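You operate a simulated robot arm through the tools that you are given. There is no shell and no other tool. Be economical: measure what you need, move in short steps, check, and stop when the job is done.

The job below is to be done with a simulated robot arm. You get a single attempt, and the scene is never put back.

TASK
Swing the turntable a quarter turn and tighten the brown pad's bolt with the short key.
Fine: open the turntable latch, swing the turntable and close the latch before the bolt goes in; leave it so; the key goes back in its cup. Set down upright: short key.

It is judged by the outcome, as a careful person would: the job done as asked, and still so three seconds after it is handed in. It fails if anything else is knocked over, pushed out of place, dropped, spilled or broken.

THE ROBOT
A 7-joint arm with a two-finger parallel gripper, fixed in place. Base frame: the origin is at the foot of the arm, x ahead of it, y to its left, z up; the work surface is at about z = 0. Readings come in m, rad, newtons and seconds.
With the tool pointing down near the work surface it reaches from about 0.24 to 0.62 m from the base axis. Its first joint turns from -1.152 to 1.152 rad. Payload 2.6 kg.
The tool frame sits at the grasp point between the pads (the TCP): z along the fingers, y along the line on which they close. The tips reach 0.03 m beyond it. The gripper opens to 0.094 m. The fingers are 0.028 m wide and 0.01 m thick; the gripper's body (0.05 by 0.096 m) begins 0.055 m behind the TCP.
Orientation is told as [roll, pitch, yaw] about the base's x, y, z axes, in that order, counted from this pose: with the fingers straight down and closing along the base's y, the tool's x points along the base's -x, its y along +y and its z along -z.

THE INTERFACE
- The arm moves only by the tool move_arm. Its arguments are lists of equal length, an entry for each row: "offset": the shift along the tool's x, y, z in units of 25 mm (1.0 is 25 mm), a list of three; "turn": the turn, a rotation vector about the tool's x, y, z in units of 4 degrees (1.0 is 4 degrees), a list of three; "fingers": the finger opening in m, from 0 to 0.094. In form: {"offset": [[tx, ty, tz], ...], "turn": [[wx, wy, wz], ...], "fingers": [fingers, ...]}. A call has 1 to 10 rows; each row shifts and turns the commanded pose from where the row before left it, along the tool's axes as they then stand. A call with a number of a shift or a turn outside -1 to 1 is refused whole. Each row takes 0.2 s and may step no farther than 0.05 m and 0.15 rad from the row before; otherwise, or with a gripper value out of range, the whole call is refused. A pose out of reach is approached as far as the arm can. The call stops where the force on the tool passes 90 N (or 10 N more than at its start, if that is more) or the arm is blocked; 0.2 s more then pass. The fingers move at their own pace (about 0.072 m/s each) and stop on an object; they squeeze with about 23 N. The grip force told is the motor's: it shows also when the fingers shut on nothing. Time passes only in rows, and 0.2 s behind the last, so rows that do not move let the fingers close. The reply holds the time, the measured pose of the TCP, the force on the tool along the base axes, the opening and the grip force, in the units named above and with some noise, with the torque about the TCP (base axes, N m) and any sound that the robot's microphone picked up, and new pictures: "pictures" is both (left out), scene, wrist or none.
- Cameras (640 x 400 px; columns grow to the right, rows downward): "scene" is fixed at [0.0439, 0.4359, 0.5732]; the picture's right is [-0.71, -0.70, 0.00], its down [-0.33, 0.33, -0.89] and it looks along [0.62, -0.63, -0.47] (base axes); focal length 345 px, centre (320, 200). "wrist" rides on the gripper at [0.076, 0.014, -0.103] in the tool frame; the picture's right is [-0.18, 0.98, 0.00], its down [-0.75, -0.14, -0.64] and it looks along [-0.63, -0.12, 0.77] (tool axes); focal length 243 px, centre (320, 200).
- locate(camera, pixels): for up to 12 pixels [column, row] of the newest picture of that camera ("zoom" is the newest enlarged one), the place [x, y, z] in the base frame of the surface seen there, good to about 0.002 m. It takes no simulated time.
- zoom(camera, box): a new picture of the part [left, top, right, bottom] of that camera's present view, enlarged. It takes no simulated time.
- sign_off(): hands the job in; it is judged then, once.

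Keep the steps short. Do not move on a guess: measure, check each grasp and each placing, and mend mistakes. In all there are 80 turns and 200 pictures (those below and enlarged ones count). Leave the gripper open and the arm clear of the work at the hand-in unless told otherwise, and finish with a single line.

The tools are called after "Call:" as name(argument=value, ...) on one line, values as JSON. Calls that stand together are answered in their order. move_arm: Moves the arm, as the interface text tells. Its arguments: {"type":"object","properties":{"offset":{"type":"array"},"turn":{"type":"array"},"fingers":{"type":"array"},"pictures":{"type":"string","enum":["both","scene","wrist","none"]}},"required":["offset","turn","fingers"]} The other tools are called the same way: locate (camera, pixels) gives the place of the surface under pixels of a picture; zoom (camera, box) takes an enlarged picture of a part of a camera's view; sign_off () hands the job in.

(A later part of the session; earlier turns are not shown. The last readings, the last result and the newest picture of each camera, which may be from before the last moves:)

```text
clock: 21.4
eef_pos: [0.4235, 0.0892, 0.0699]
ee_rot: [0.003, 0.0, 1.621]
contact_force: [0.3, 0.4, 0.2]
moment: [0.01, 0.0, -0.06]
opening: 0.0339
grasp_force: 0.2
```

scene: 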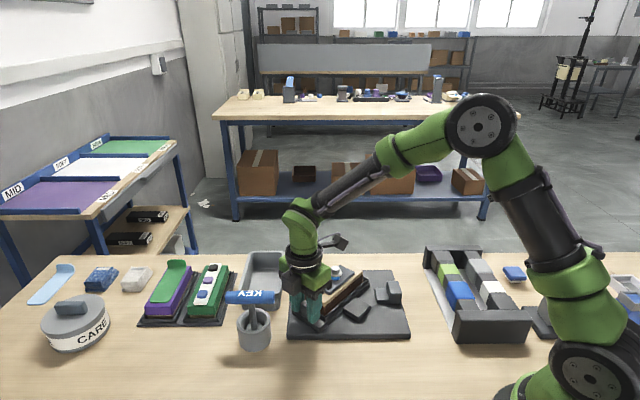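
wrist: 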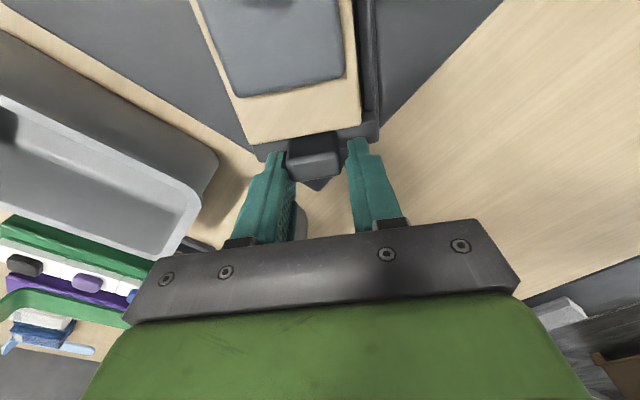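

Smooth so far (48° done by yaw, low forces). I'll do 8 more rows.

Call:
move_arm(offset=[[0.0097, 0.2785, 0], [0.0097, 0.2785, 0], [0.0097, 0.2785, 0], [0.0097, 0.2785, 0], [0.0097, 0.2785, 0], [0.0097, 0.2785, 0], [0.0097, 0.2785, 0], [0.0097, 0.2785, 0]], turn=[[0, 0, -1], [0, 0, -1], [0, 0, -1], [0, 0, -1], [0, 0, -1], [0, 0, -1], [0, 0, -1], [0, 0, -1]], fingers=[0.034, 0.034, 0.034, 0.034, 0.034, 0.034, 0.034, 0.034])

Call:
zoom(camera="scene", box=[270, 245, 420, 350])

```text
clock: 23.2
eef_pos: [0.3703, 0.0708, 0.0691]
ee_rot: [0.002, -0.002, 2.181]
contact_force: [-0.6, -1.1, 0.5]
moment: [-0.02, -0.05, 0.0]
opening: 0.0343
grasp_force: 0.7
```

scene: 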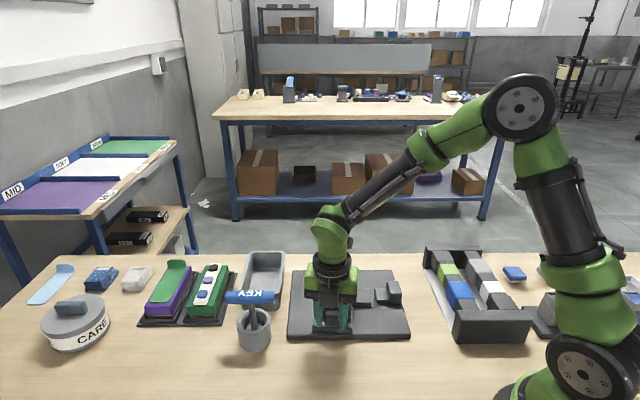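
wrist: 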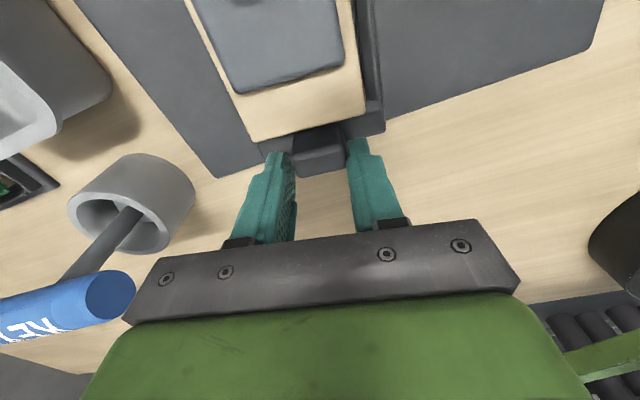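

```text
3.81 times, centred on (345, 298) of scene
```

zoom: 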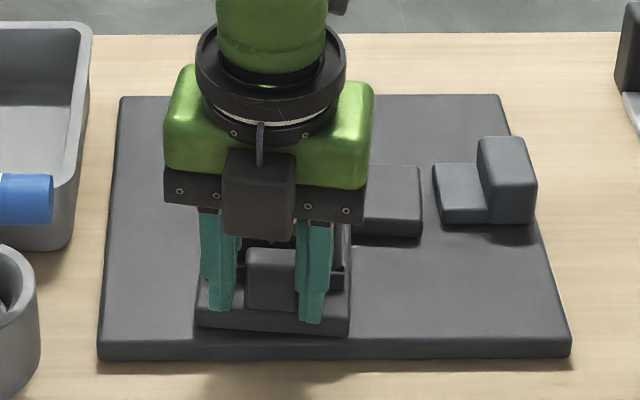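

At 125° yaw. About 10° more, then I close on the handle to fix the exact quarter turn.

Call:
move_arm(offset=[[0.0097, 0.2785, 0], [0.0097, 0.2785, 0], [0.0024, 0.139, 0], [0, 0, 0], [0, 0, 0], [0, 0, 0]], turn=[[0, 0, -1], [0, 0, -1], [0, 0, -0.5], [0, 0, 0], [0, 0, 0], [0, 0, 0]], fingers=[0.034, 0.034, 0.034, 0.034, 0.015, 0.015])

Call:
zoom(camera="scene", box=[270, 245, 420, 350])

```text
clock: 24.6
eef_pos: [0.3597, 0.0631, 0.0727]
ee_rot: [-0.009, 0.0, 2.36]
contact_force: [29.5, 27.2, -12.3]
moment: [0.04, 0.68, 0.39]
opening: 0.0297
grasp_force: 45.4
```

scene: 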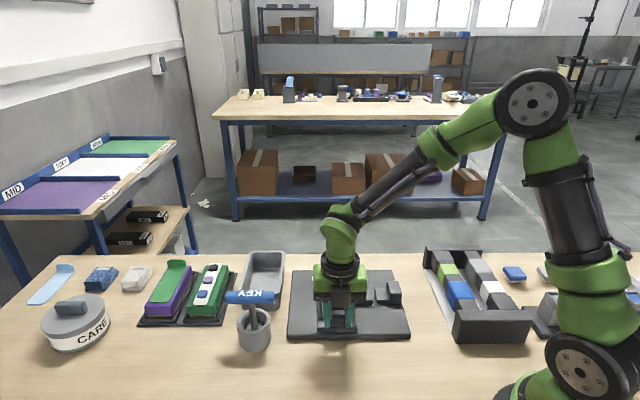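
wrist: 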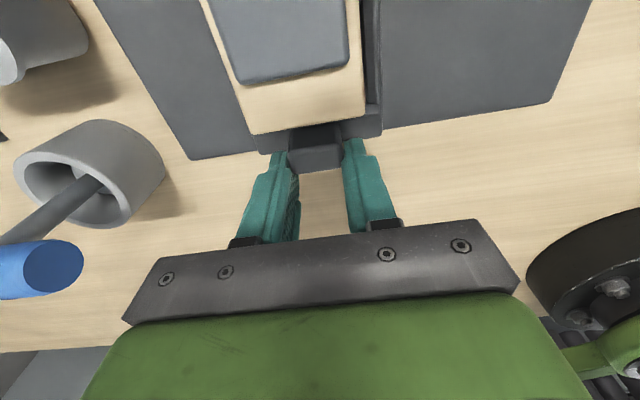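

```text
3.81 times, centred on (345, 298) of scene
```

zoom: 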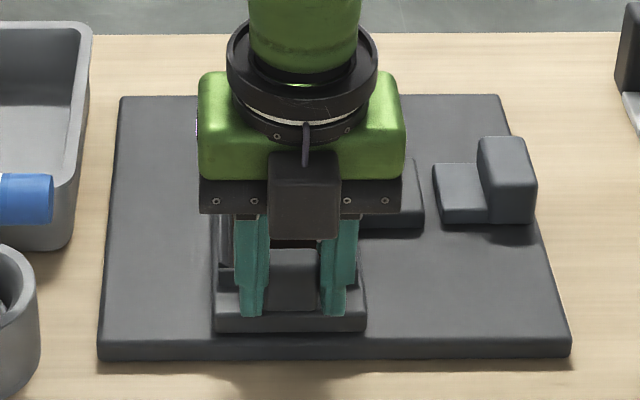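

The turntable looks square with the plate, and the back-force shows an end stop. I'll relax 2 mm, open, then lift (tool -z).

Call:
move_arm(offset=[[0, -0.06, 0], [0, 0, 0], [0, 0, 0], [0, 0, -1], [0, 0, -1], [0, 0, -1], [0, 0, -1], [0, 0, -1]], turn=[[0, 0, 0], [0, 0, 0], [0, 0, 0], [0, 0, 0], [0, 0, 0], [0, 0, 0], [0, 0, 0], [0, 0, 0]], fingers=[0.03, 0.05, 0.05, 0.05, 0.05, 0.05, 0.05, 0.05], pictures="wrist")

Call:
zoom(camera="wrist", box=[200, 0, 440, 170])

```text
clock: 26.4
eef_pos: [0.3599, 0.0614, 0.1963]
ee_rot: [0.001, -0.003, 2.355]
contact_force: [-0.2, 0.2, -0.6]
moment: [-0.01, -0.01, -0.01]
opening: 0.0498
grasp_force: 0.1
```

wrist: 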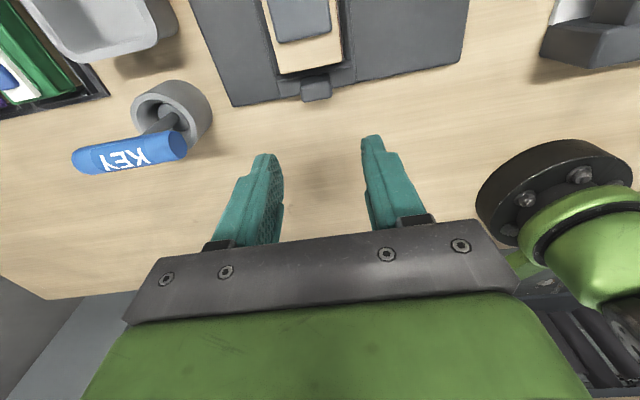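

```text
2.35 times, centred on (320, 85) of wrist
```

zoom: 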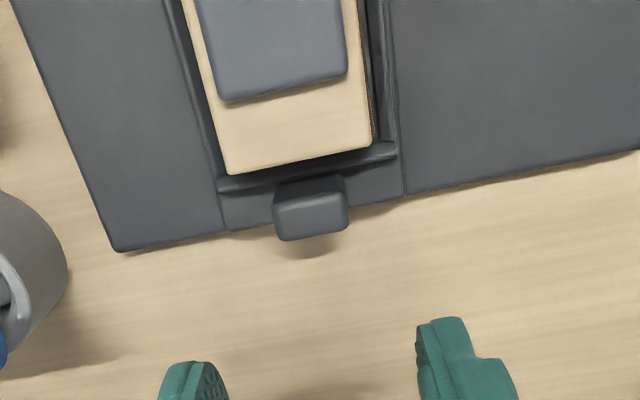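

The turntable is square to the plate and stays. Now I rotate back to yaw 45° and go above the latch knob.

Call:
move_arm(offset=[[0, 0, 0], [0, 0, 0], [0, 0, 0], [0, 0, 0], [0, 0, 0], [0, 0, 0], [0, 0, 0], [0, 0, 0], [0, 0, 0], [0, 0, 0]], turn=[[0, 0, 1], [0, 0, 1], [0, 0, 1], [0, 0, 1], [0, 0, 1], [0, 0, 1], [0, 0, 1], [0, 0, 1], [0, 0, 1], [0, 0, 1]], fingers=[0.065, 0.065, 0.065, 0.065, 0.065, 0.065, 0.065, 0.065, 0.065, 0.065], pictures="none")

Call:
move_arm(offset=[[0, 0, 0], [0, 0, 0], [0, 0, 0], [0, 0, 0], [0, 0, 0], [0, 0, 0], [0, 0, 0], [0, 0, 0], [0, 0, 0], [0, 0, 0]], turn=[[0, 0, 1], [0, 0, 1], [0, 0, 1], [0, 0, 1], [0, 0, 1], [0, 0, 1], [0, 0, 1], [0, 0, 1], [0, 0, 1], [0, 0, 1]], fingers=[0.065, 0.065, 0.065, 0.065, 0.065, 0.065, 0.065, 0.065, 0.065, 0.065], pictures="none")

Call:
move_arm(offset=[[0, 0, 0], [0, 0, 0], [0, 0, 0], [0.905, -0.65, 0], [0.905, -0.65, 0], [0.905, -0.65, 0], [0.905, -0.65, 0], [0.905, -0.65, 0], [0.905, -0.65, 0]], turn=[[0, 0, 1], [0, 0, 1], [0, 0, 0.49], [0, 0, 0], [0, 0, 0], [0, 0, 0], [0, 0, 0], [0, 0, 0], [0, 0, 0]], fingers=[0.065, 0.065, 0.065, 0.065, 0.065, 0.065, 0.065, 0.065, 0.065])

Call:
zoom(camera="scene", box=[280, 250, 420, 345])

Call:
zoom(camera="wrist", box=[220, 50, 420, 220])

```text
clock: 28.6
eef_pos: [0.3595, 0.0625, 0.1947]
ee_rot: [0.003, 0.0, 1.656]
contact_force: [-0.6, 0.0, 0.5]
moment: [0.02, 0.03, -0.01]
opening: 0.0648
grasp_force: 0.0
```

```text
clock: 30.8
eef_pos: [0.3591, 0.0621, 0.1952]
ee_rot: [0.003, 0.002, 0.956]
contact_force: [-0.4, -0.1, -0.2]
moment: [0.04, 0.0, 0.0]
opening: 0.065
grasp_force: 0.0
```

```text
clock: 32.8
eef_pos: [0.33, -0.1015, 0.1968]
ee_rot: [0.003, 0.002, 0.784]
contact_force: [-0.2, 0.0, -0.3]
moment: [0.0, 0.0, 0.0]
opening: 0.0647
grasp_force: 0.1
```

scene: 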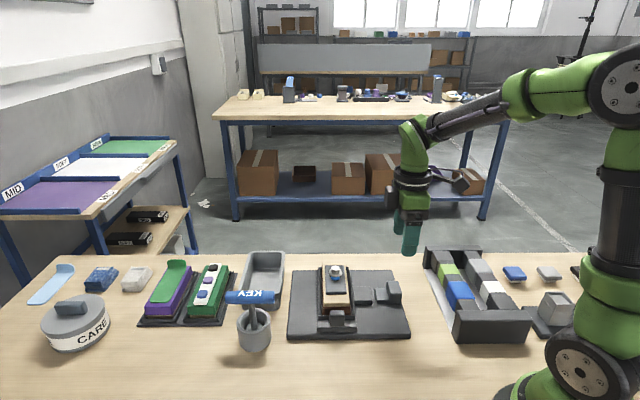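
wrist: 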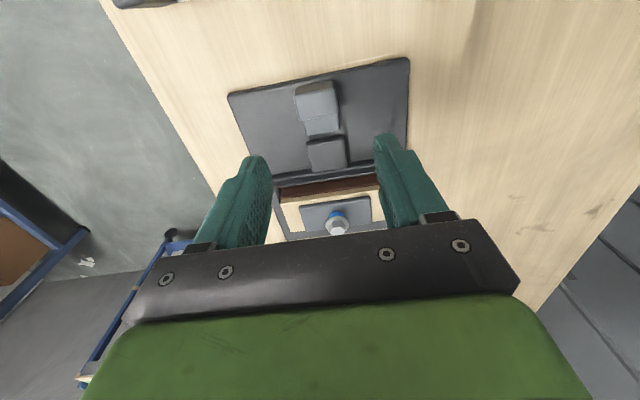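

```text
4.21 times, centred on (350, 298) of scene
```

zoom: 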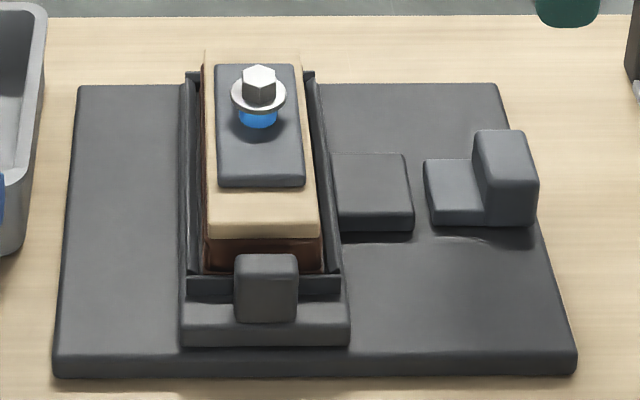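

```text
2.35 times, centred on (320, 135) of wrist
```

zoom: 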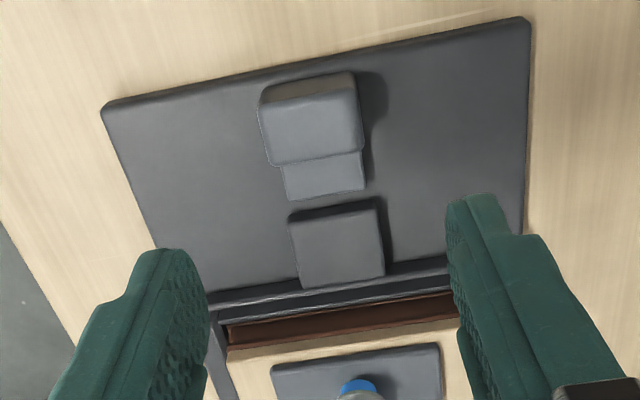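

The lug now faces the latch tongue, aligned. I'll descend around the knob at (0.333,-0.103), TCP z≈0.054.

Call:
move_arm(offset=[[0, -0.14, 0], [0, 0, 1], [0, 0, 1], [0, 0, 1], [0, 0, 1], [0, 0, 1], [0, 0, 0.65], [0, 0, 0], [0, 0, 0], [0, 0, 0]], turn=[[0, 0, 0], [0, 0, 0], [0, 0, 0], [0, 0, 0], [0, 0, 0], [0, 0, 0], [0, 0, 0], [0, 0, 0], [0, 0, 0], [0, 0, 0]], fingers=[0.065, 0.065, 0.065, 0.065, 0.065, 0.065, 0.065, 0.02, 0.02, 0.02], pictures="wrist")

```text
clock: 35.0
eef_pos: [0.3329, -0.1057, 0.0541]
ee_rot: [-0.005, 0.002, 0.784]
contact_force: [15.7, -13.6, -16.6]
moment: [0.36, -0.53, 0.03]
opening: 0.0436
grasp_force: 45.2
```

wrist: 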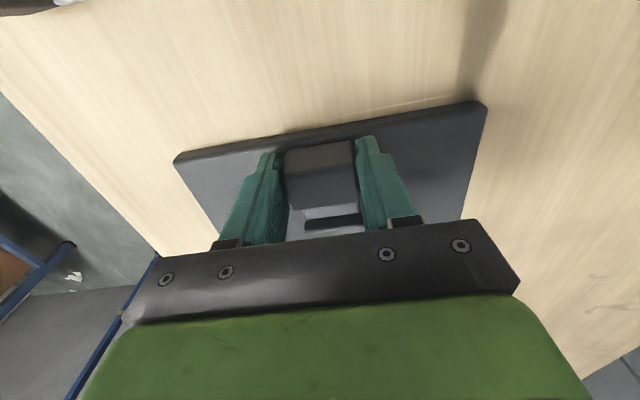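

Gripped. A side force of about 20 N suggests I'm ~2 mm off, so I relax that and push inward 5 mm per row.

Call:
move_arm(offset=[[0, -0.08, 0], [-0.2, 0, 0], [-0.2, 0, 0], [-0.2, 0, 0]], turn=[[0, 0, 0], [0, 0, 0], [0, 0, 0], [0, 0, 0]], fingers=[0.02, 0.02, 0.02, 0.02], pictures="none")

Call:
zoom(camera="scene", box=[330, 250, 420, 320])

```text
clock: 36.0
eef_pos: [0.3438, -0.0938, 0.0529]
ee_rot: [0.005, 0.004, 0.784]
contact_force: [-1.9, 0.6, -10.7]
moment: [-0.54, -0.72, 0.13]
opening: 0.044
grasp_force: 45.2
```

```text
5.71 times, centred on (375, 285) of scene
```

zoom: 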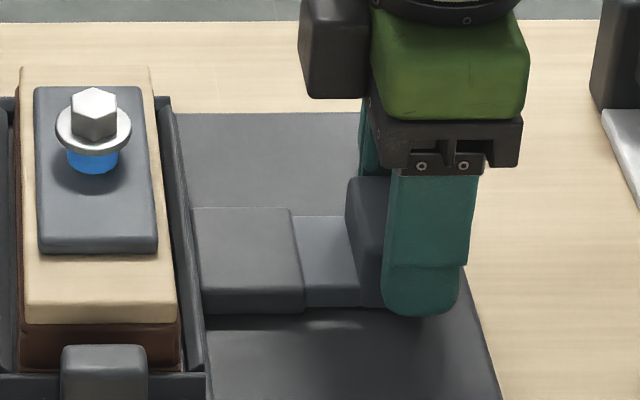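

The tongue enters the lug with little force. I'll push the remaining few mm until it stops.

Call:
move_arm(offset=[[-0.15, 0, 0], [-0.15, 0, 0]], turn=[[0, 0, 0], [0, 0, 0]], fingers=[0.02, 0.02], pictures="none")

Call:
zoom(camera="scene", box=[330, 250, 420, 320])

```text
clock: 36.6
eef_pos: [0.3465, -0.0918, 0.0531]
ee_rot: [0.009, 0.012, 0.779]
contact_force: [-40.4, -9.5, 21.8]
moment: [-0.73, 0.13, 0.96]
opening: 0.0441
grasp_force: 45.3
```

```text
5.71 times, centred on (375, 285) of scene
```

zoom: 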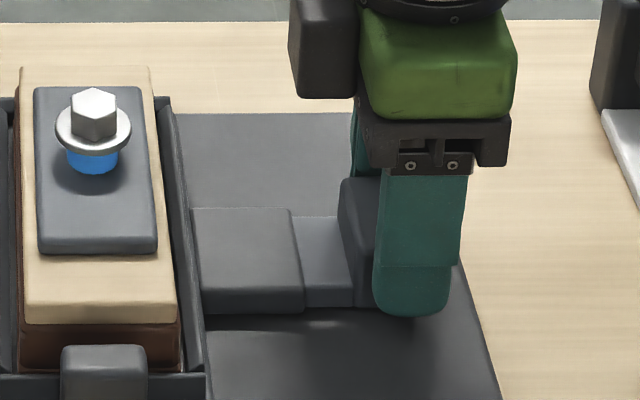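

The knob is back at its original closed place (0.3465,-0.092) and the stop is felt. I'll relax, open, and lift (-z).

Call:
move_arm(offset=[[0.15, 0, 0], [0, 0, 0], [0, 0, 0], [0, 0, -1], [0, 0, -1], [0, 0, -1], [0, 0, -1], [0, 0, -1], [0, 0, -1]], turn=[[0, 0, 0], [0, 0, 0], [0, 0, 0], [0, 0, 0], [0, 0, 0], [0, 0, 0], [0, 0, 0], [0, 0, 0], [0, 0, 0]], fingers=[0.03, 0.065, 0.065, 0.065, 0.065, 0.065, 0.065, 0.065, 0.065])

Call:
zoom(camera="wrist", box=[220, 40, 420, 240])

Call:
locate(camera="wrist", pixels=[[320, 90], [333, 205]])

Call:
zoom(camera="scene", box=[215, 260, 405, 365])

```text
clock: 38.6
eef_pos: [0.3485, -0.0927, 0.2052]
ee_rot: [0.002, 0.004, 0.785]
contact_force: [0.5, -0.7, -0.5]
moment: [0.0, 0.0, 0.01]
opening: 0.0648
grasp_force: 0.1
```

scene: 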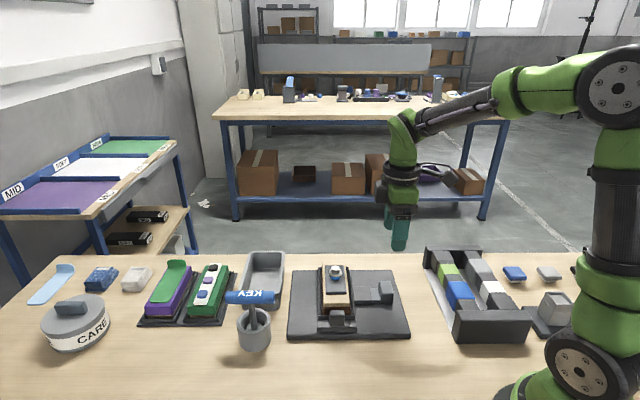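
wrist: 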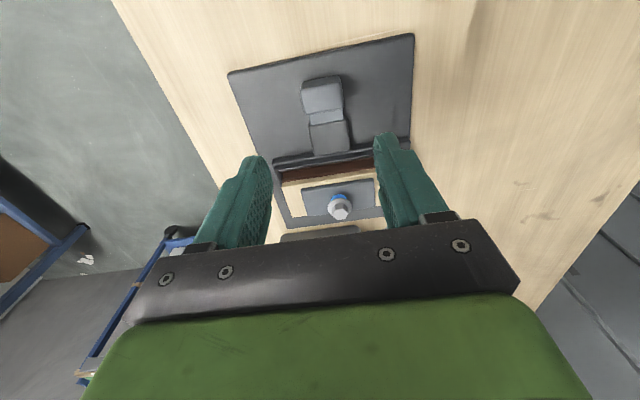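

```text
2.00 times, centred on (320, 140) of wrist
```

zoom: 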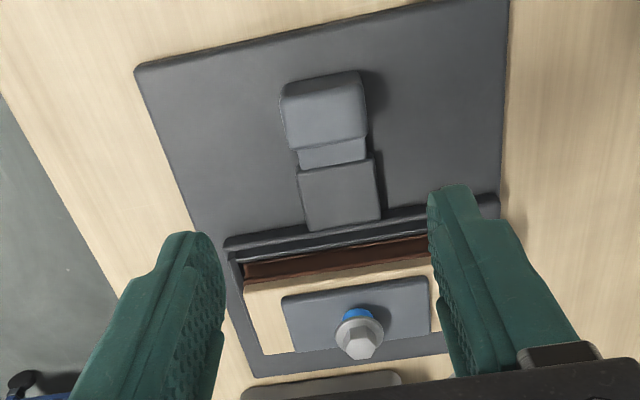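

```text
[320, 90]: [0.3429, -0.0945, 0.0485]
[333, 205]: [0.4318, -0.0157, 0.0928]
```

```text
3.37 times, centred on (310, 312) of scene
```

zoom: 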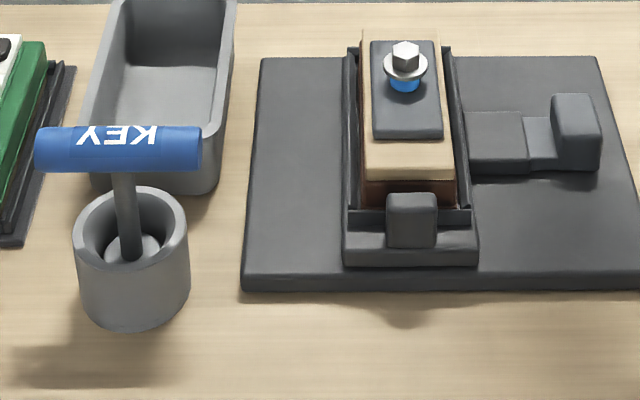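

Latch closed and tongue in the lug. Next I go towards the T-key to measure it from above, keeping high.

Call:
move_arm(offset=[[-0.97, 0.475, -0.15], [-0.97, 0.475, -0.15], [-0.97, 0.475, -0.15], [-0.97, 0.475, -0.15], [-0.97, 0.475, -0.15], [-0.97, 0.475, -0.15], [-0.97, 0.475, -0.15], [-0.97, 0.475, -0.15], [-0.97, 0.475, -0.15]], turn=[[0, 0, 0], [0, 0, 0], [0, 0, 0], [0, 0, 0], [0, 0, 0], [0, 0, 0], [0, 0, 0], [0, 0, 0], [0, 0, 0]], fingers=[0.065, 0.065, 0.065, 0.065, 0.065, 0.065, 0.065, 0.065, 0.065])

Call:
zoom(camera="wrist", box=[240, 60, 400, 220])

```text
clock: 40.6
eef_pos: [0.4268, 0.1376, 0.2394]
ee_rot: [0.001, 0.003, 0.783]
contact_force: [-0.3, 0.2, 0.0]
moment: [0.01, 0.02, -0.02]
opening: 0.0647
grasp_force: 0.1
```

scene: 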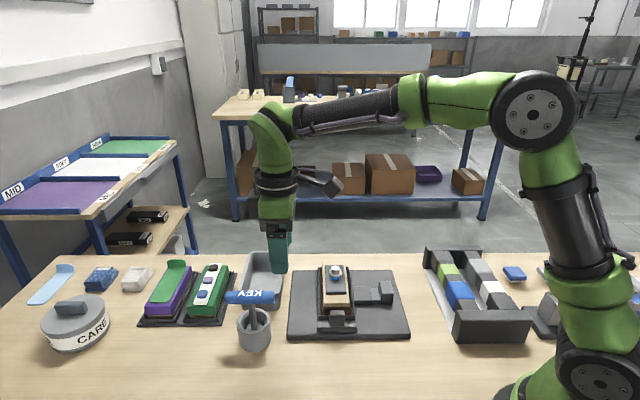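
wrist: 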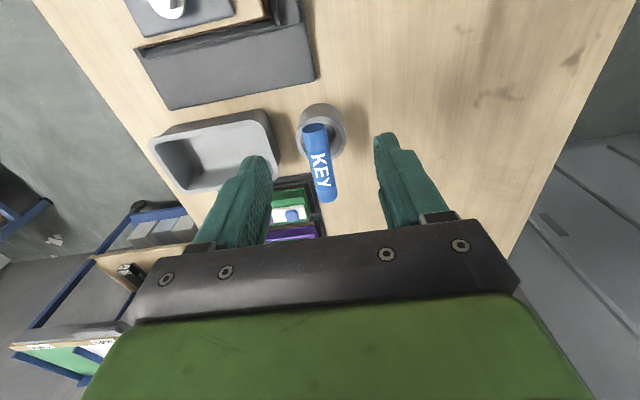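

```text
2.50 times, centred on (320, 140) of wrist
```

zoom: 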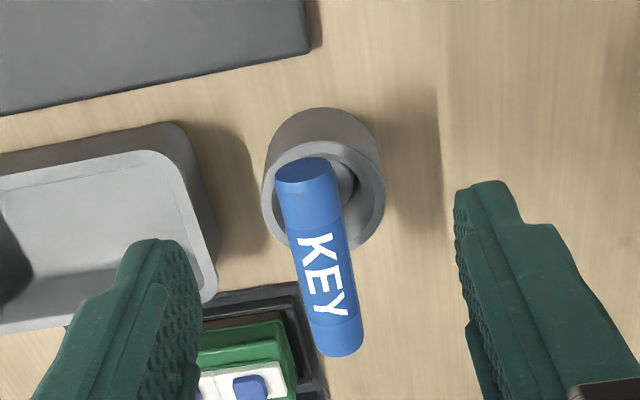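

Call:
locate(camera="zoom", pixels=[[303, 180], [340, 342], [322, 265], [285, 215], [280, 165], [360, 170], [375, 200], [270, 195], [290, 260], [350, 230], [300, 130], [355, 245]])

Call:
locate(camera="scene", pixels=[[228, 297], [274, 296], [251, 297], [253, 320], [237, 322], [270, 320], [254, 312], [254, 335], [255, 348], [253, 328]])

Call:
zoom(camera="scene", box=[215, 280, 295, 360])

```text
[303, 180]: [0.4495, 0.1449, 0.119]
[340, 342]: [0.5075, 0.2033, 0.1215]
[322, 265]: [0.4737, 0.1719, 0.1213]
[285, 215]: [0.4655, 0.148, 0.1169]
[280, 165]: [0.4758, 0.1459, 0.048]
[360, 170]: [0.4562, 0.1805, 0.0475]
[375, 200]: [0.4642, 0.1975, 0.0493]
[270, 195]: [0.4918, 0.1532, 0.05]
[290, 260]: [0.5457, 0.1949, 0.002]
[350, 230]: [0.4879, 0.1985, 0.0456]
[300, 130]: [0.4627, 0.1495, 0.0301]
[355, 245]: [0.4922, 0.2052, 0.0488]
```

```text
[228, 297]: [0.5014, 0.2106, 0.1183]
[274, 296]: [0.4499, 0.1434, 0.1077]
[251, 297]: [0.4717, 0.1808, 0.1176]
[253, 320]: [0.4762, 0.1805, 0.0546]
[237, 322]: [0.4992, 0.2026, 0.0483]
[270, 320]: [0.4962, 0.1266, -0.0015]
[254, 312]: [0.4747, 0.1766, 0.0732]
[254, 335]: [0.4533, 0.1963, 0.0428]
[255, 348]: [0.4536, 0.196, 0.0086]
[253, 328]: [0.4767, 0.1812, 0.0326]
```

```text
5.00 times, centred on (255, 320) of scene
```

zoom: 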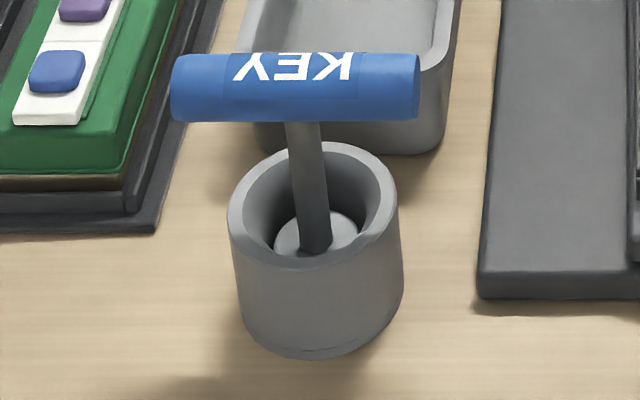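

Key: handle top runs (0.4495,0.145) to (0.5075,0.203) at z 0.121, shaft axis near (0.480,0.175), about vertical in the cup (rim z 0.048). I'll move above it, then view.

Call:
move_arm(offset=[[-0.85, -0.14, 0], [-0.85, -0.14, 0], [-0.85, -0.14, 0], [0, 0, 0.8], [0, 0, 0.8], [0, 0, 0.8]], turn=[[0, 0, 0], [0, 0, 0], [0, 0, 0], [0, 0, 0], [0, 0, 0], [0, 0, 0]], fingers=[0.065, 0.065, 0.065, 0.065, 0.065, 0.065])

Call:
zoom(camera="scene", box=[205, 240, 305, 350])

```text
clock: 42.0
eef_pos: [0.4809, 0.1727, 0.1777]
ee_rot: [0.002, 0.004, 0.784]
contact_force: [0.6, -0.2, 0.3]
moment: [0.0, 0.04, 0.02]
opening: 0.0649
grasp_force: 0.1
```

scene: 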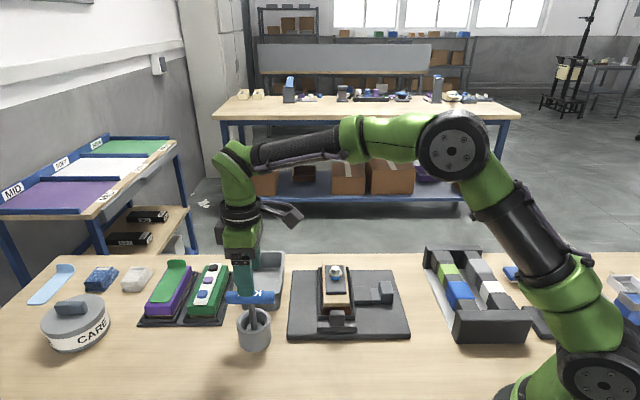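
wrist: 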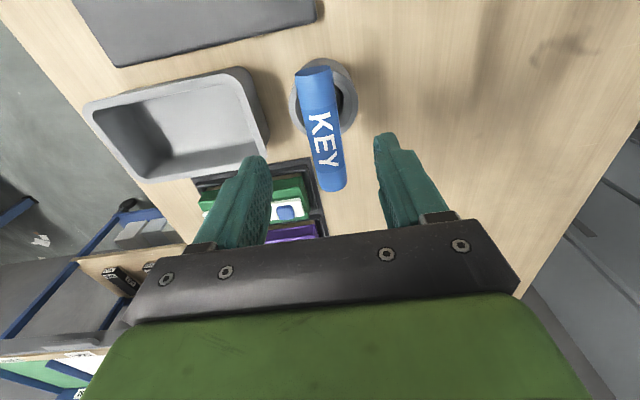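

```text
3.64 times, centred on (255, 295) of scene
```

zoom: 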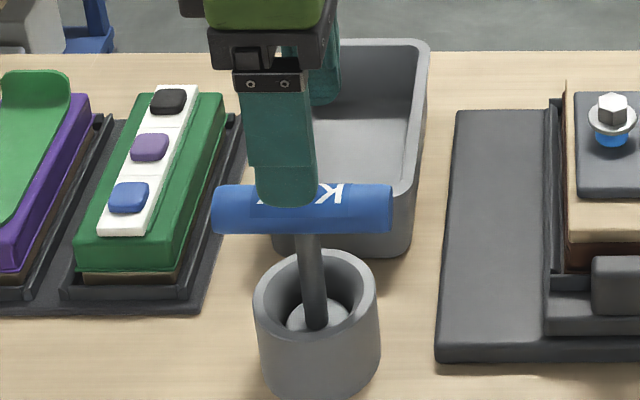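

Call:
locate(camera="wrist", pixels=[[315, 72], [336, 186], [326, 130], [340, 95], [312, 140], [340, 135]])

Call:
locate(camera="zoom", pixels=[[220, 208], [386, 208], [305, 210], [310, 260], [316, 318], [283, 170], [265, 280], [372, 285]])

```text
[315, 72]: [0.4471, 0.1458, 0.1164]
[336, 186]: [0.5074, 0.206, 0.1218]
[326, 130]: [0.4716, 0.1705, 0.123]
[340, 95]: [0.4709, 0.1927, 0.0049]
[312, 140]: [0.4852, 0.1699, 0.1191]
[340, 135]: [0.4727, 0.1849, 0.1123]
```

```text
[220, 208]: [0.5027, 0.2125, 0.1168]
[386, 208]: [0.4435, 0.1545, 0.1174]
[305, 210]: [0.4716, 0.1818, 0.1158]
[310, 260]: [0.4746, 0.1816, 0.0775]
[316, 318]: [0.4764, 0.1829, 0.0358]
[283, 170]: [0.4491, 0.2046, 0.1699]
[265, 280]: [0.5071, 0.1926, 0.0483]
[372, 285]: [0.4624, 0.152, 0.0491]
```

The handle axis lies on x−y=0.3015; I'm 4.7 mm off in tool y. I'll correct, then go down to TCP z≈0.11.

Call:
move_arm(offset=[[-0.06, 0.19, 0], [0, 0, 0.9], [0, 0, 0.9], [0, 0, 0.9], [0, 0, 0]], turn=[[0, 0, 0], [0, 0, 0], [0, 0, 0], [0, 0, 0], [0, 0, 0]], fingers=[0.065, 0.065, 0.065, 0.065, 0.05])

Call:
zoom(camera="scene", box=[205, 240, 305, 350])

```text
clock: 43.2
eef_pos: [0.4777, 0.1785, 0.1108]
ee_rot: [0.001, 0.002, 0.785]
contact_force: [0.2, 0.6, 0.1]
moment: [-0.02, 0.0, 0.02]
opening: 0.0499
grasp_force: 0.0
```

scene: 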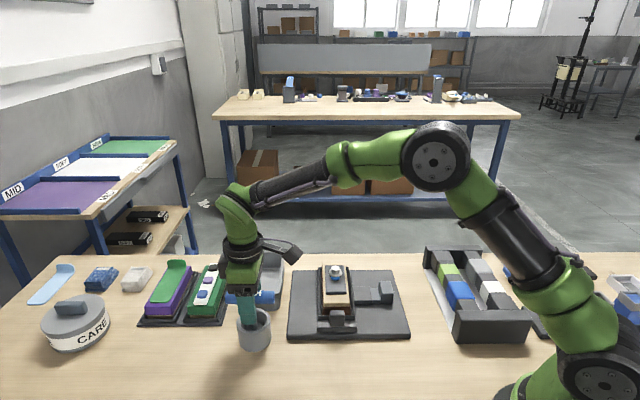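
wrist: 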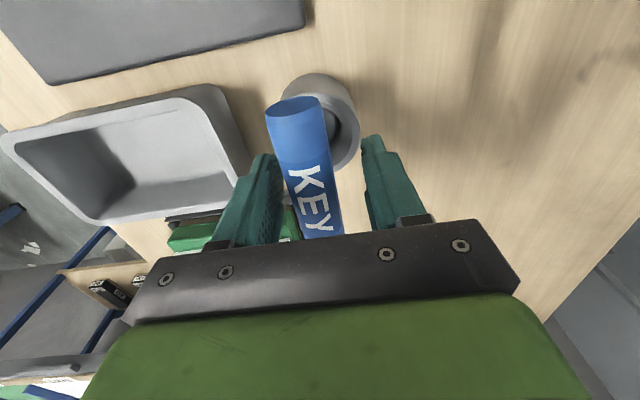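

```text
3.64 times, centred on (255, 295) of scene
```

zoom: 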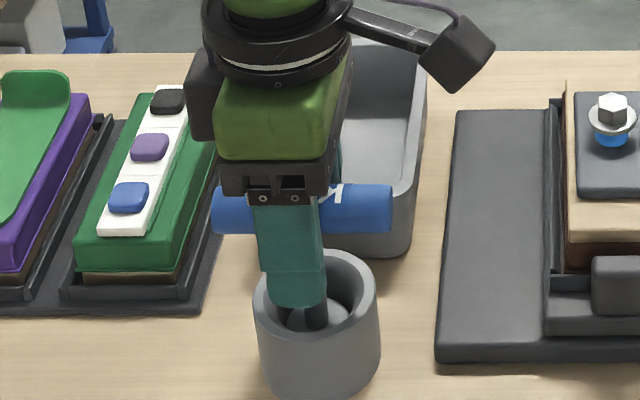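

The handle looks slightly nearer the left finger; I'll shift −1.6 mm in tool y and close gently.

Call:
move_arm(offset=[[0, -0.07, 0], [0, 0, 0], [0, 0, 0], [0, 0, 0], [0, 0, 0]], turn=[[0, 0, 0], [0, 0, 0], [0, 0, 0], [0, 0, 0], [0, 0, 0]], fingers=[0.04, 0.03, 0.02, 0.01, 0.01])

Call:
zoom(camera="scene", box=[205, 240, 305, 350])

```text
clock: 44.4
eef_pos: [0.4791, 0.1783, 0.1113]
ee_rot: [0.002, 0.001, 0.784]
contact_force: [0.2, -0.5, -1.2]
moment: [-0.05, -0.03, 0.02]
opening: 0.0287
grasp_force: 23.1
```

scene: 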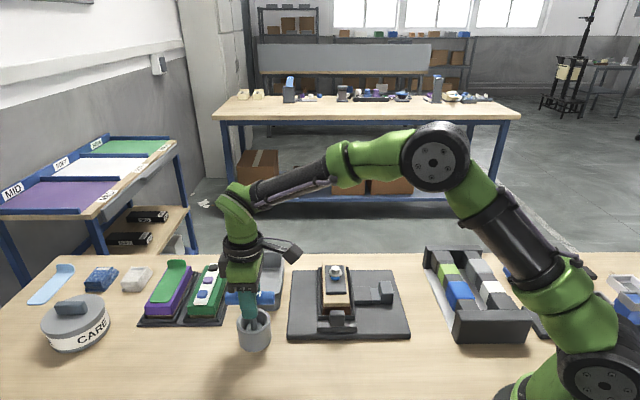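
wrist: 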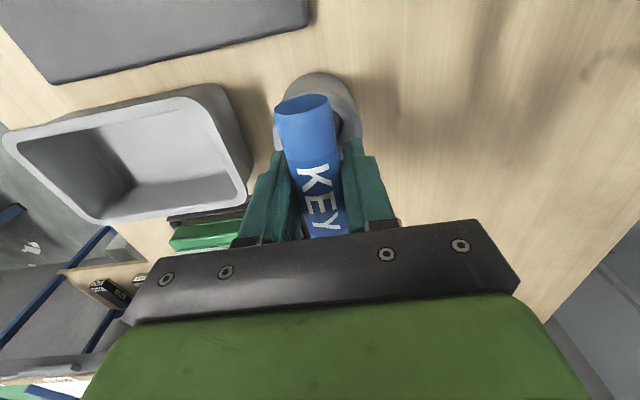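

```text
3.64 times, centred on (255, 295) of scene
```

zoom: 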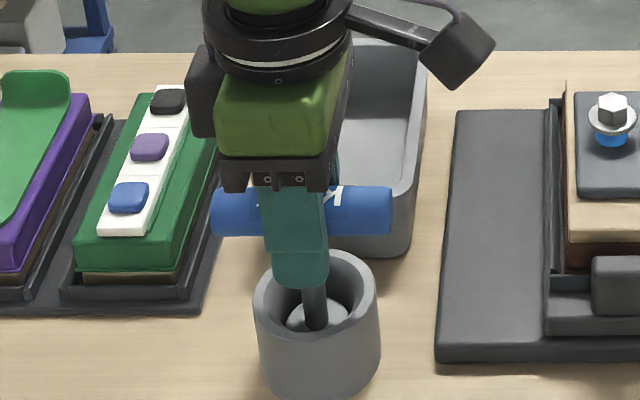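

Handle gripped (0.029). I'll note this pose for the return: (0.479,0.178,0.111), yaw 0.785. Now I lift straight up.

Call:
move_arm(offset=[[0, 0, -0.5], [0, 0, -0.8], [0, 0, -0.8], [0, 0, -0.9], [0, 0, -0.9], [0, 0, -0.9]], turn=[[0, 0, 0], [0, 0, 0], [0, 0, 0], [0, 0, 0], [0, 0, 0], [0, 0, 0]], fingers=[0.01, 0.01, 0.01, 0.01, 0.01, 0.01])

Call:
zoom(camera="scene", box=[205, 230, 315, 350])

```text
clock: 45.8
eef_pos: [0.4775, 0.1764, 0.2297]
ee_rot: [0.001, 0.002, 0.782]
contact_force: [-0.2, -0.2, -2.0]
moment: [-0.01, 0.02, 0.02]
opening: 0.0289
grasp_force: 23.4
```

scene: 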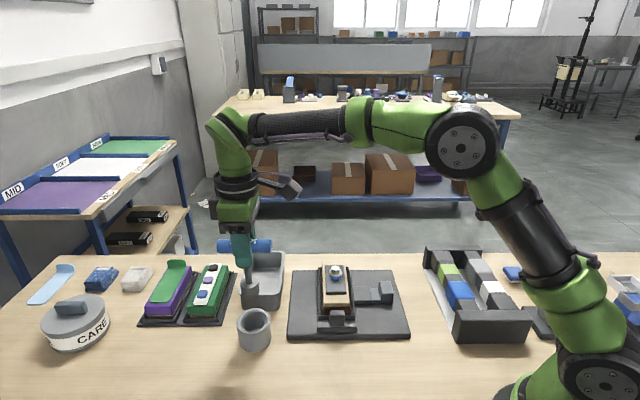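
wrist: 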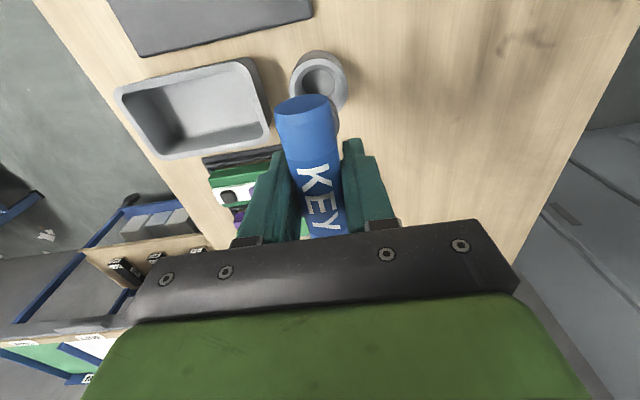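

```text
3.33 times, centred on (260, 290) of scene
```

zoom: 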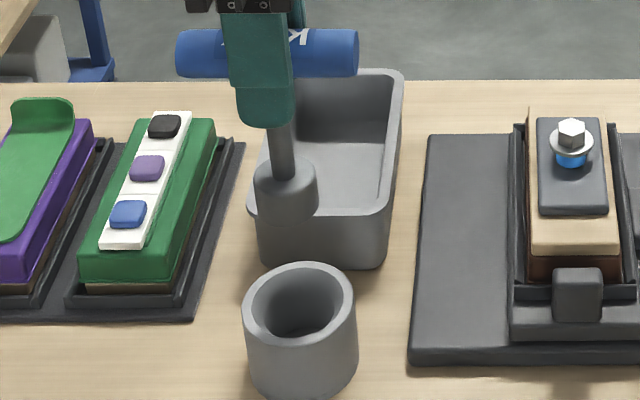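

The key is out: a shaft with a cylindrical socket. I'll measure the socket, cup rim and bolt head.

Call:
locate(camera="zoom", pixels=[[289, 212], [286, 175], [287, 198], [248, 300], [352, 296], [300, 270], [300, 335], [282, 140]])

Call:
locate(camera="wrist", pixels=[[292, 78], [345, 72], [316, 53], [318, 80]])

Call:
zoom(camera="scene", box=[315, 255, 355, 285])

```text
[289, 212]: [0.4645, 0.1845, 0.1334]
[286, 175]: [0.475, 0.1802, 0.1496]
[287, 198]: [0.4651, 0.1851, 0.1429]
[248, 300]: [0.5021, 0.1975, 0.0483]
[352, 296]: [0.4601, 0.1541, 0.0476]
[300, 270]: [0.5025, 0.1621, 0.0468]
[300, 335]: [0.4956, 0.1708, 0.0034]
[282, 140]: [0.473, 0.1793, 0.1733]
```

```text
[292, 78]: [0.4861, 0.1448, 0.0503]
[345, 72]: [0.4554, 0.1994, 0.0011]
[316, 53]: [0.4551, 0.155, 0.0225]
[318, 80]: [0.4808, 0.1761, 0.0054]
```

```text
13.33 times, centred on (335, 270) of scene
```

zoom: 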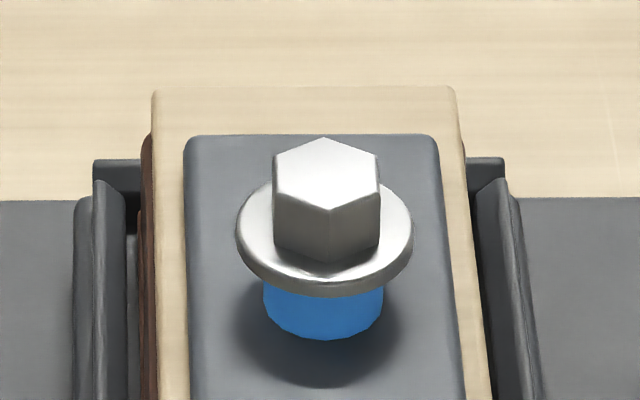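

The hex head is clear: a corner points about toward the camera. I'll measure the head centre and flange.

Call:
locate(camera="zoom", pixels=[[327, 175], [275, 172], [379, 172], [323, 142], [330, 208], [330, 258], [328, 285], [242, 230], [410, 225], [325, 330], [300, 350], [327, 165]])

```text
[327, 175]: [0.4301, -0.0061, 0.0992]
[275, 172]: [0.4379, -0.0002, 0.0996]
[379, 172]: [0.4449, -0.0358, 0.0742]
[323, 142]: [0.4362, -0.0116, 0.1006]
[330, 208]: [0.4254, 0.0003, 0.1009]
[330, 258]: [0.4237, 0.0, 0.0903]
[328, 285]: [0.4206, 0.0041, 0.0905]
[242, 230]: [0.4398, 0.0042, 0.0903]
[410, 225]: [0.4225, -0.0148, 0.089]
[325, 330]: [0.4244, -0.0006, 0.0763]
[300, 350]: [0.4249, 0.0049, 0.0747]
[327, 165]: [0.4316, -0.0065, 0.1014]
```

Head centre ≈(0.430,-0.007), head z 0.090–0.101, pad top 0.0745, so about 13 mm to screw down. I'll carry the key over the bolt, raised so the socket bottom clears it (≈0.155).

Call:
move_arm(offset=[[0, 0, -0.6], [0, 0, -0.6], [0.933, -0.549, 0], [0.933, -0.549, 0], [0.933, -0.549, 0], [0.933, -0.549, 0], [0.933, -0.549, 0], [0.933, -0.549, 0], [0.933, -0.549, 0]], turn=[[0, 0, 0], [0, 0, 0], [0, 0, 0], [0, 0, 0], [0, 0, 0], [0, 0, 0], [0, 0, 0], [0, 0, 0], [0, 0, 0]], fingers=[0.01, 0.01, 0.01, 0.01, 0.01, 0.01, 0.01, 0.01, 0.01], pictures="none")

Call:
move_arm(offset=[[0, 0, 0], [0, 0, 0], [0, 0, 0], [0, 0, 0], [0, 0, 0], [0, 0, 0], [0, 0, 0], [0, 0, 0], [0, 0, 0], [0, 0, 0]], turn=[[0, 0, -1], [0, 0, -1], [0, 0, -1], [0, 0, -1], [0, 0, -1], [0, 0, -1], [0, 0, -1], [0, 0, -1], [0, 0, -1], [0, 0, -1]], fingers=[0.01, 0.01, 0.01, 0.01, 0.01, 0.01, 0.01, 0.01, 0.01, 0.01], pictures="none")

Call:
move_arm(offset=[[0, 0, 0], [0, 0, 0], [0, 0, 0], [0, 0, 0], [0, 0, 0], [0, 0, 0], [0, 0, 0], [0, 0, 0], [0, 0, 0], [0, 0, 0]], turn=[[0, 0, -1], [0, 0, -1], [0, 0, -1], [0, 0, -1], [0, 0, -1], [0, 0, -1], [0, 0, -1], [0, 0, -1], [0, 0, -1], [0, 0, -1]], fingers=[0.01, 0.01, 0.01, 0.01, 0.01, 0.01, 0.01, 0.01, 0.01, 0.01], pictures="none")

Call:
move_arm(offset=[[0, 0, 0], [0, 0, 0], [0, 0, 0], [0, 0, 0]], turn=[[0, 0, -1], [0, 0, -1], [0, 0, -1], [0, 0, -0.5]], fingers=[0.01, 0.01, 0.01, 0.01])

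Call:
zoom(camera="scene", box=[295, 210, 375, 290])

```text
clock: 47.8
eef_pos: [0.4308, -0.0072, 0.26]
ee_rot: [0.002, 0.002, 0.783]
contact_force: [0.6, -0.3, -1.2]
moment: [0.01, -0.02, 0.02]
opening: 0.029
grasp_force: 22.9
```

```text
clock: 50.0
eef_pos: [0.4306, -0.0058, 0.2614]
ee_rot: [0.005, 0.003, 1.484]
contact_force: [0.0, 0.2, -0.8]
moment: [-0.02, -0.01, 0.06]
opening: 0.0286
grasp_force: 23.1
```

```text
clock: 52.2
eef_pos: [0.4308, -0.0071, 0.2602]
ee_rot: [0.003, 0.001, 2.181]
contact_force: [-0.9, -0.4, -3.1]
moment: [0.0, 0.0, 0.02]
opening: 0.0286
grasp_force: 22.9
```

```text
clock: 53.2
eef_pos: [0.4301, -0.0064, 0.2599]
ee_rot: [0.0, -0.003, 2.426]
contact_force: [0.0, 0.2, -2.0]
moment: [-0.01, 0.01, 0.0]
opening: 0.0288
grasp_force: 23.0
```

scene: 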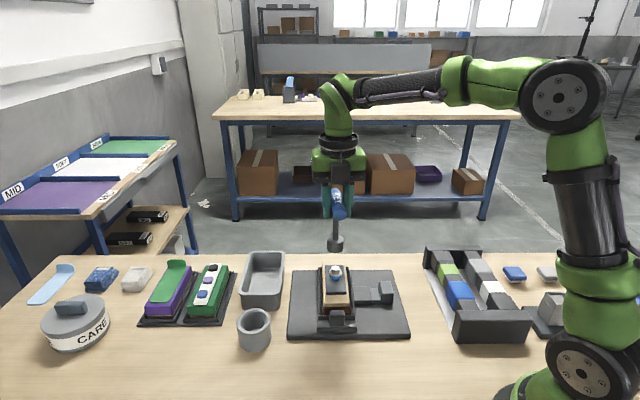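
wrist: 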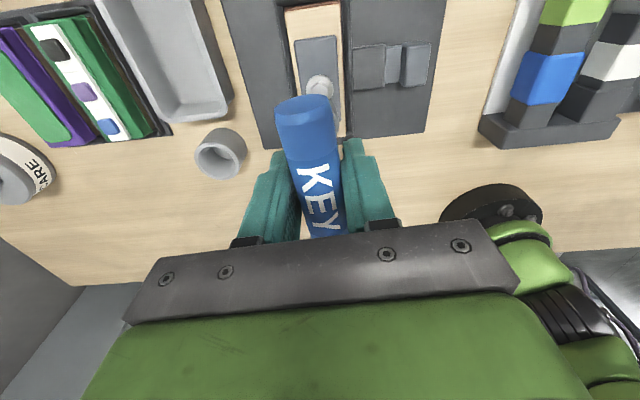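

```text
5.00 times, centred on (335, 250) of scene
```

zoom: 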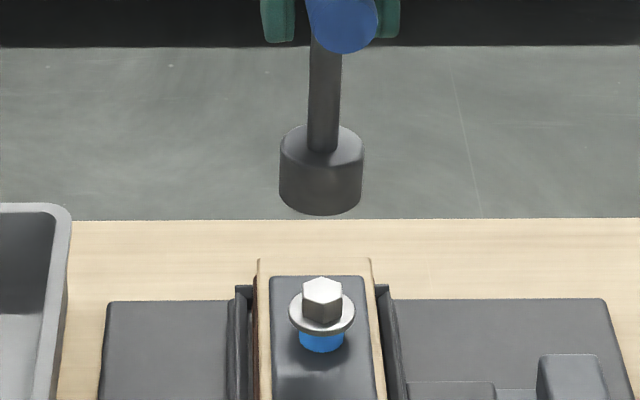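

The socket hangs above the bolt. Comparing columns, the socket is about 1.4 mm to the left. I'll measure the socket face for the depth direction.

Call:
locate(camera="zoom", pixels=[[321, 175], [321, 185], [321, 195], [321, 205], [321, 165], [284, 180], [360, 180], [324, 90], [324, 110], [324, 130], [321, 212], [321, 157]])

Call:
locate(camera="zoom", pixels=[[321, 330], [310, 330], [332, 330], [321, 327], [321, 308], [321, 312], [321, 286], [316, 290], [326, 290], [321, 340], [321, 346], [350, 312]])

Call:
zoom(camera="wrist", box=[280, 40, 380, 140])

```text
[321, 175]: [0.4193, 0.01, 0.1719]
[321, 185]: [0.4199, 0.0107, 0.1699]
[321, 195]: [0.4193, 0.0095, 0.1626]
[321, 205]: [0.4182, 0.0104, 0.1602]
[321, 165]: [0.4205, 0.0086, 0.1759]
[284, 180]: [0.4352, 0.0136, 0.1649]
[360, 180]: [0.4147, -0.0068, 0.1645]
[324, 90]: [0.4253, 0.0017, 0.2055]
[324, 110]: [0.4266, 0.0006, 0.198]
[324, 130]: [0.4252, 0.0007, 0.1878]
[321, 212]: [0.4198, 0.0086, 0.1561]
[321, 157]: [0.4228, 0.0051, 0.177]
```

```text
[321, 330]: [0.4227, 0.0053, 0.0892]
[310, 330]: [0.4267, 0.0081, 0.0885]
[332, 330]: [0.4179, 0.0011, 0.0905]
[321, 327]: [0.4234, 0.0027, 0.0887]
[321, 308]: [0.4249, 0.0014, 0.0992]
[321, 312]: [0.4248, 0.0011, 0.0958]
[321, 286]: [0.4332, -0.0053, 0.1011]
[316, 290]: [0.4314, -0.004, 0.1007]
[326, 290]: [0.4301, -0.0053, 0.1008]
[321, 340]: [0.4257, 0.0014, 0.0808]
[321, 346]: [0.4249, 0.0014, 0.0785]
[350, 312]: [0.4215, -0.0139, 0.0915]
```

```text
4.00 times, centred on (330, 90) of wrist
```

zoom: 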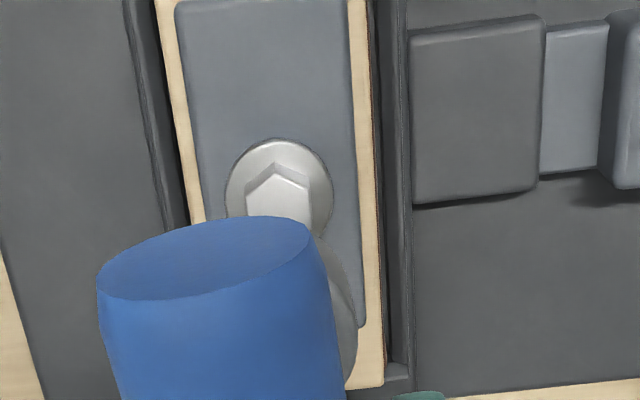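

Estimates: the key axis should move about (+0.9,−2.3) mm. I'll do that and lower 48 mm to just above the head.

Call:
move_arm(offset=[[0.087, 0.046, 0], [0, 0, 0.9], [0, 0, 0.9], [0, 0, 0]], turn=[[0, 0, 0], [0, 0, 0], [0, 0, 0], [0, 0, 0]], fingers=[0.01, 0.01, 0.01, 0.01], pictures="wrist")

Call:
zoom(camera="scene", box=[310, 235, 360, 285])

Call:
zoom(camera="wrist", box=[270, 60, 370, 160])

```text
clock: 54.2
eef_pos: [0.4321, -0.0087, 0.2154]
ee_rot: [0.002, -0.002, 2.424]
contact_force: [-0.1, 0.1, -1.3]
moment: [0.01, -0.02, -0.02]
opening: 0.0288
grasp_force: 22.9
```

wrist: 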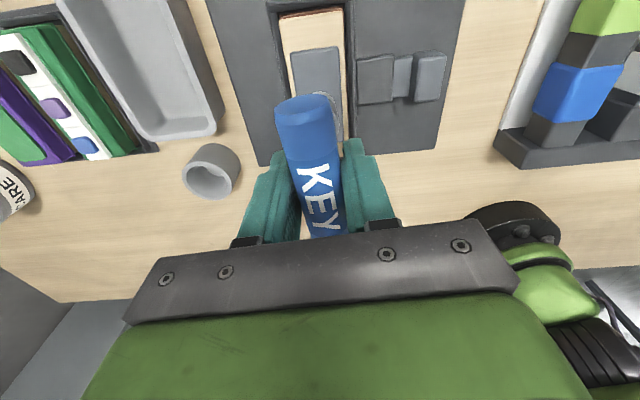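

```text
8.00 times, centred on (335, 260) of scene
```

zoom: 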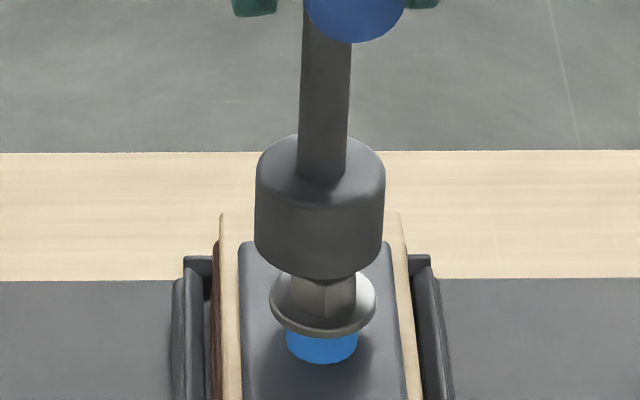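

```text
4.00 times, centred on (320, 110) of wrist
```

zoom: 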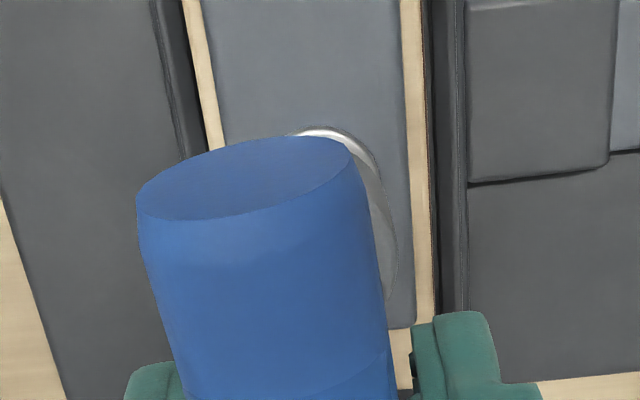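

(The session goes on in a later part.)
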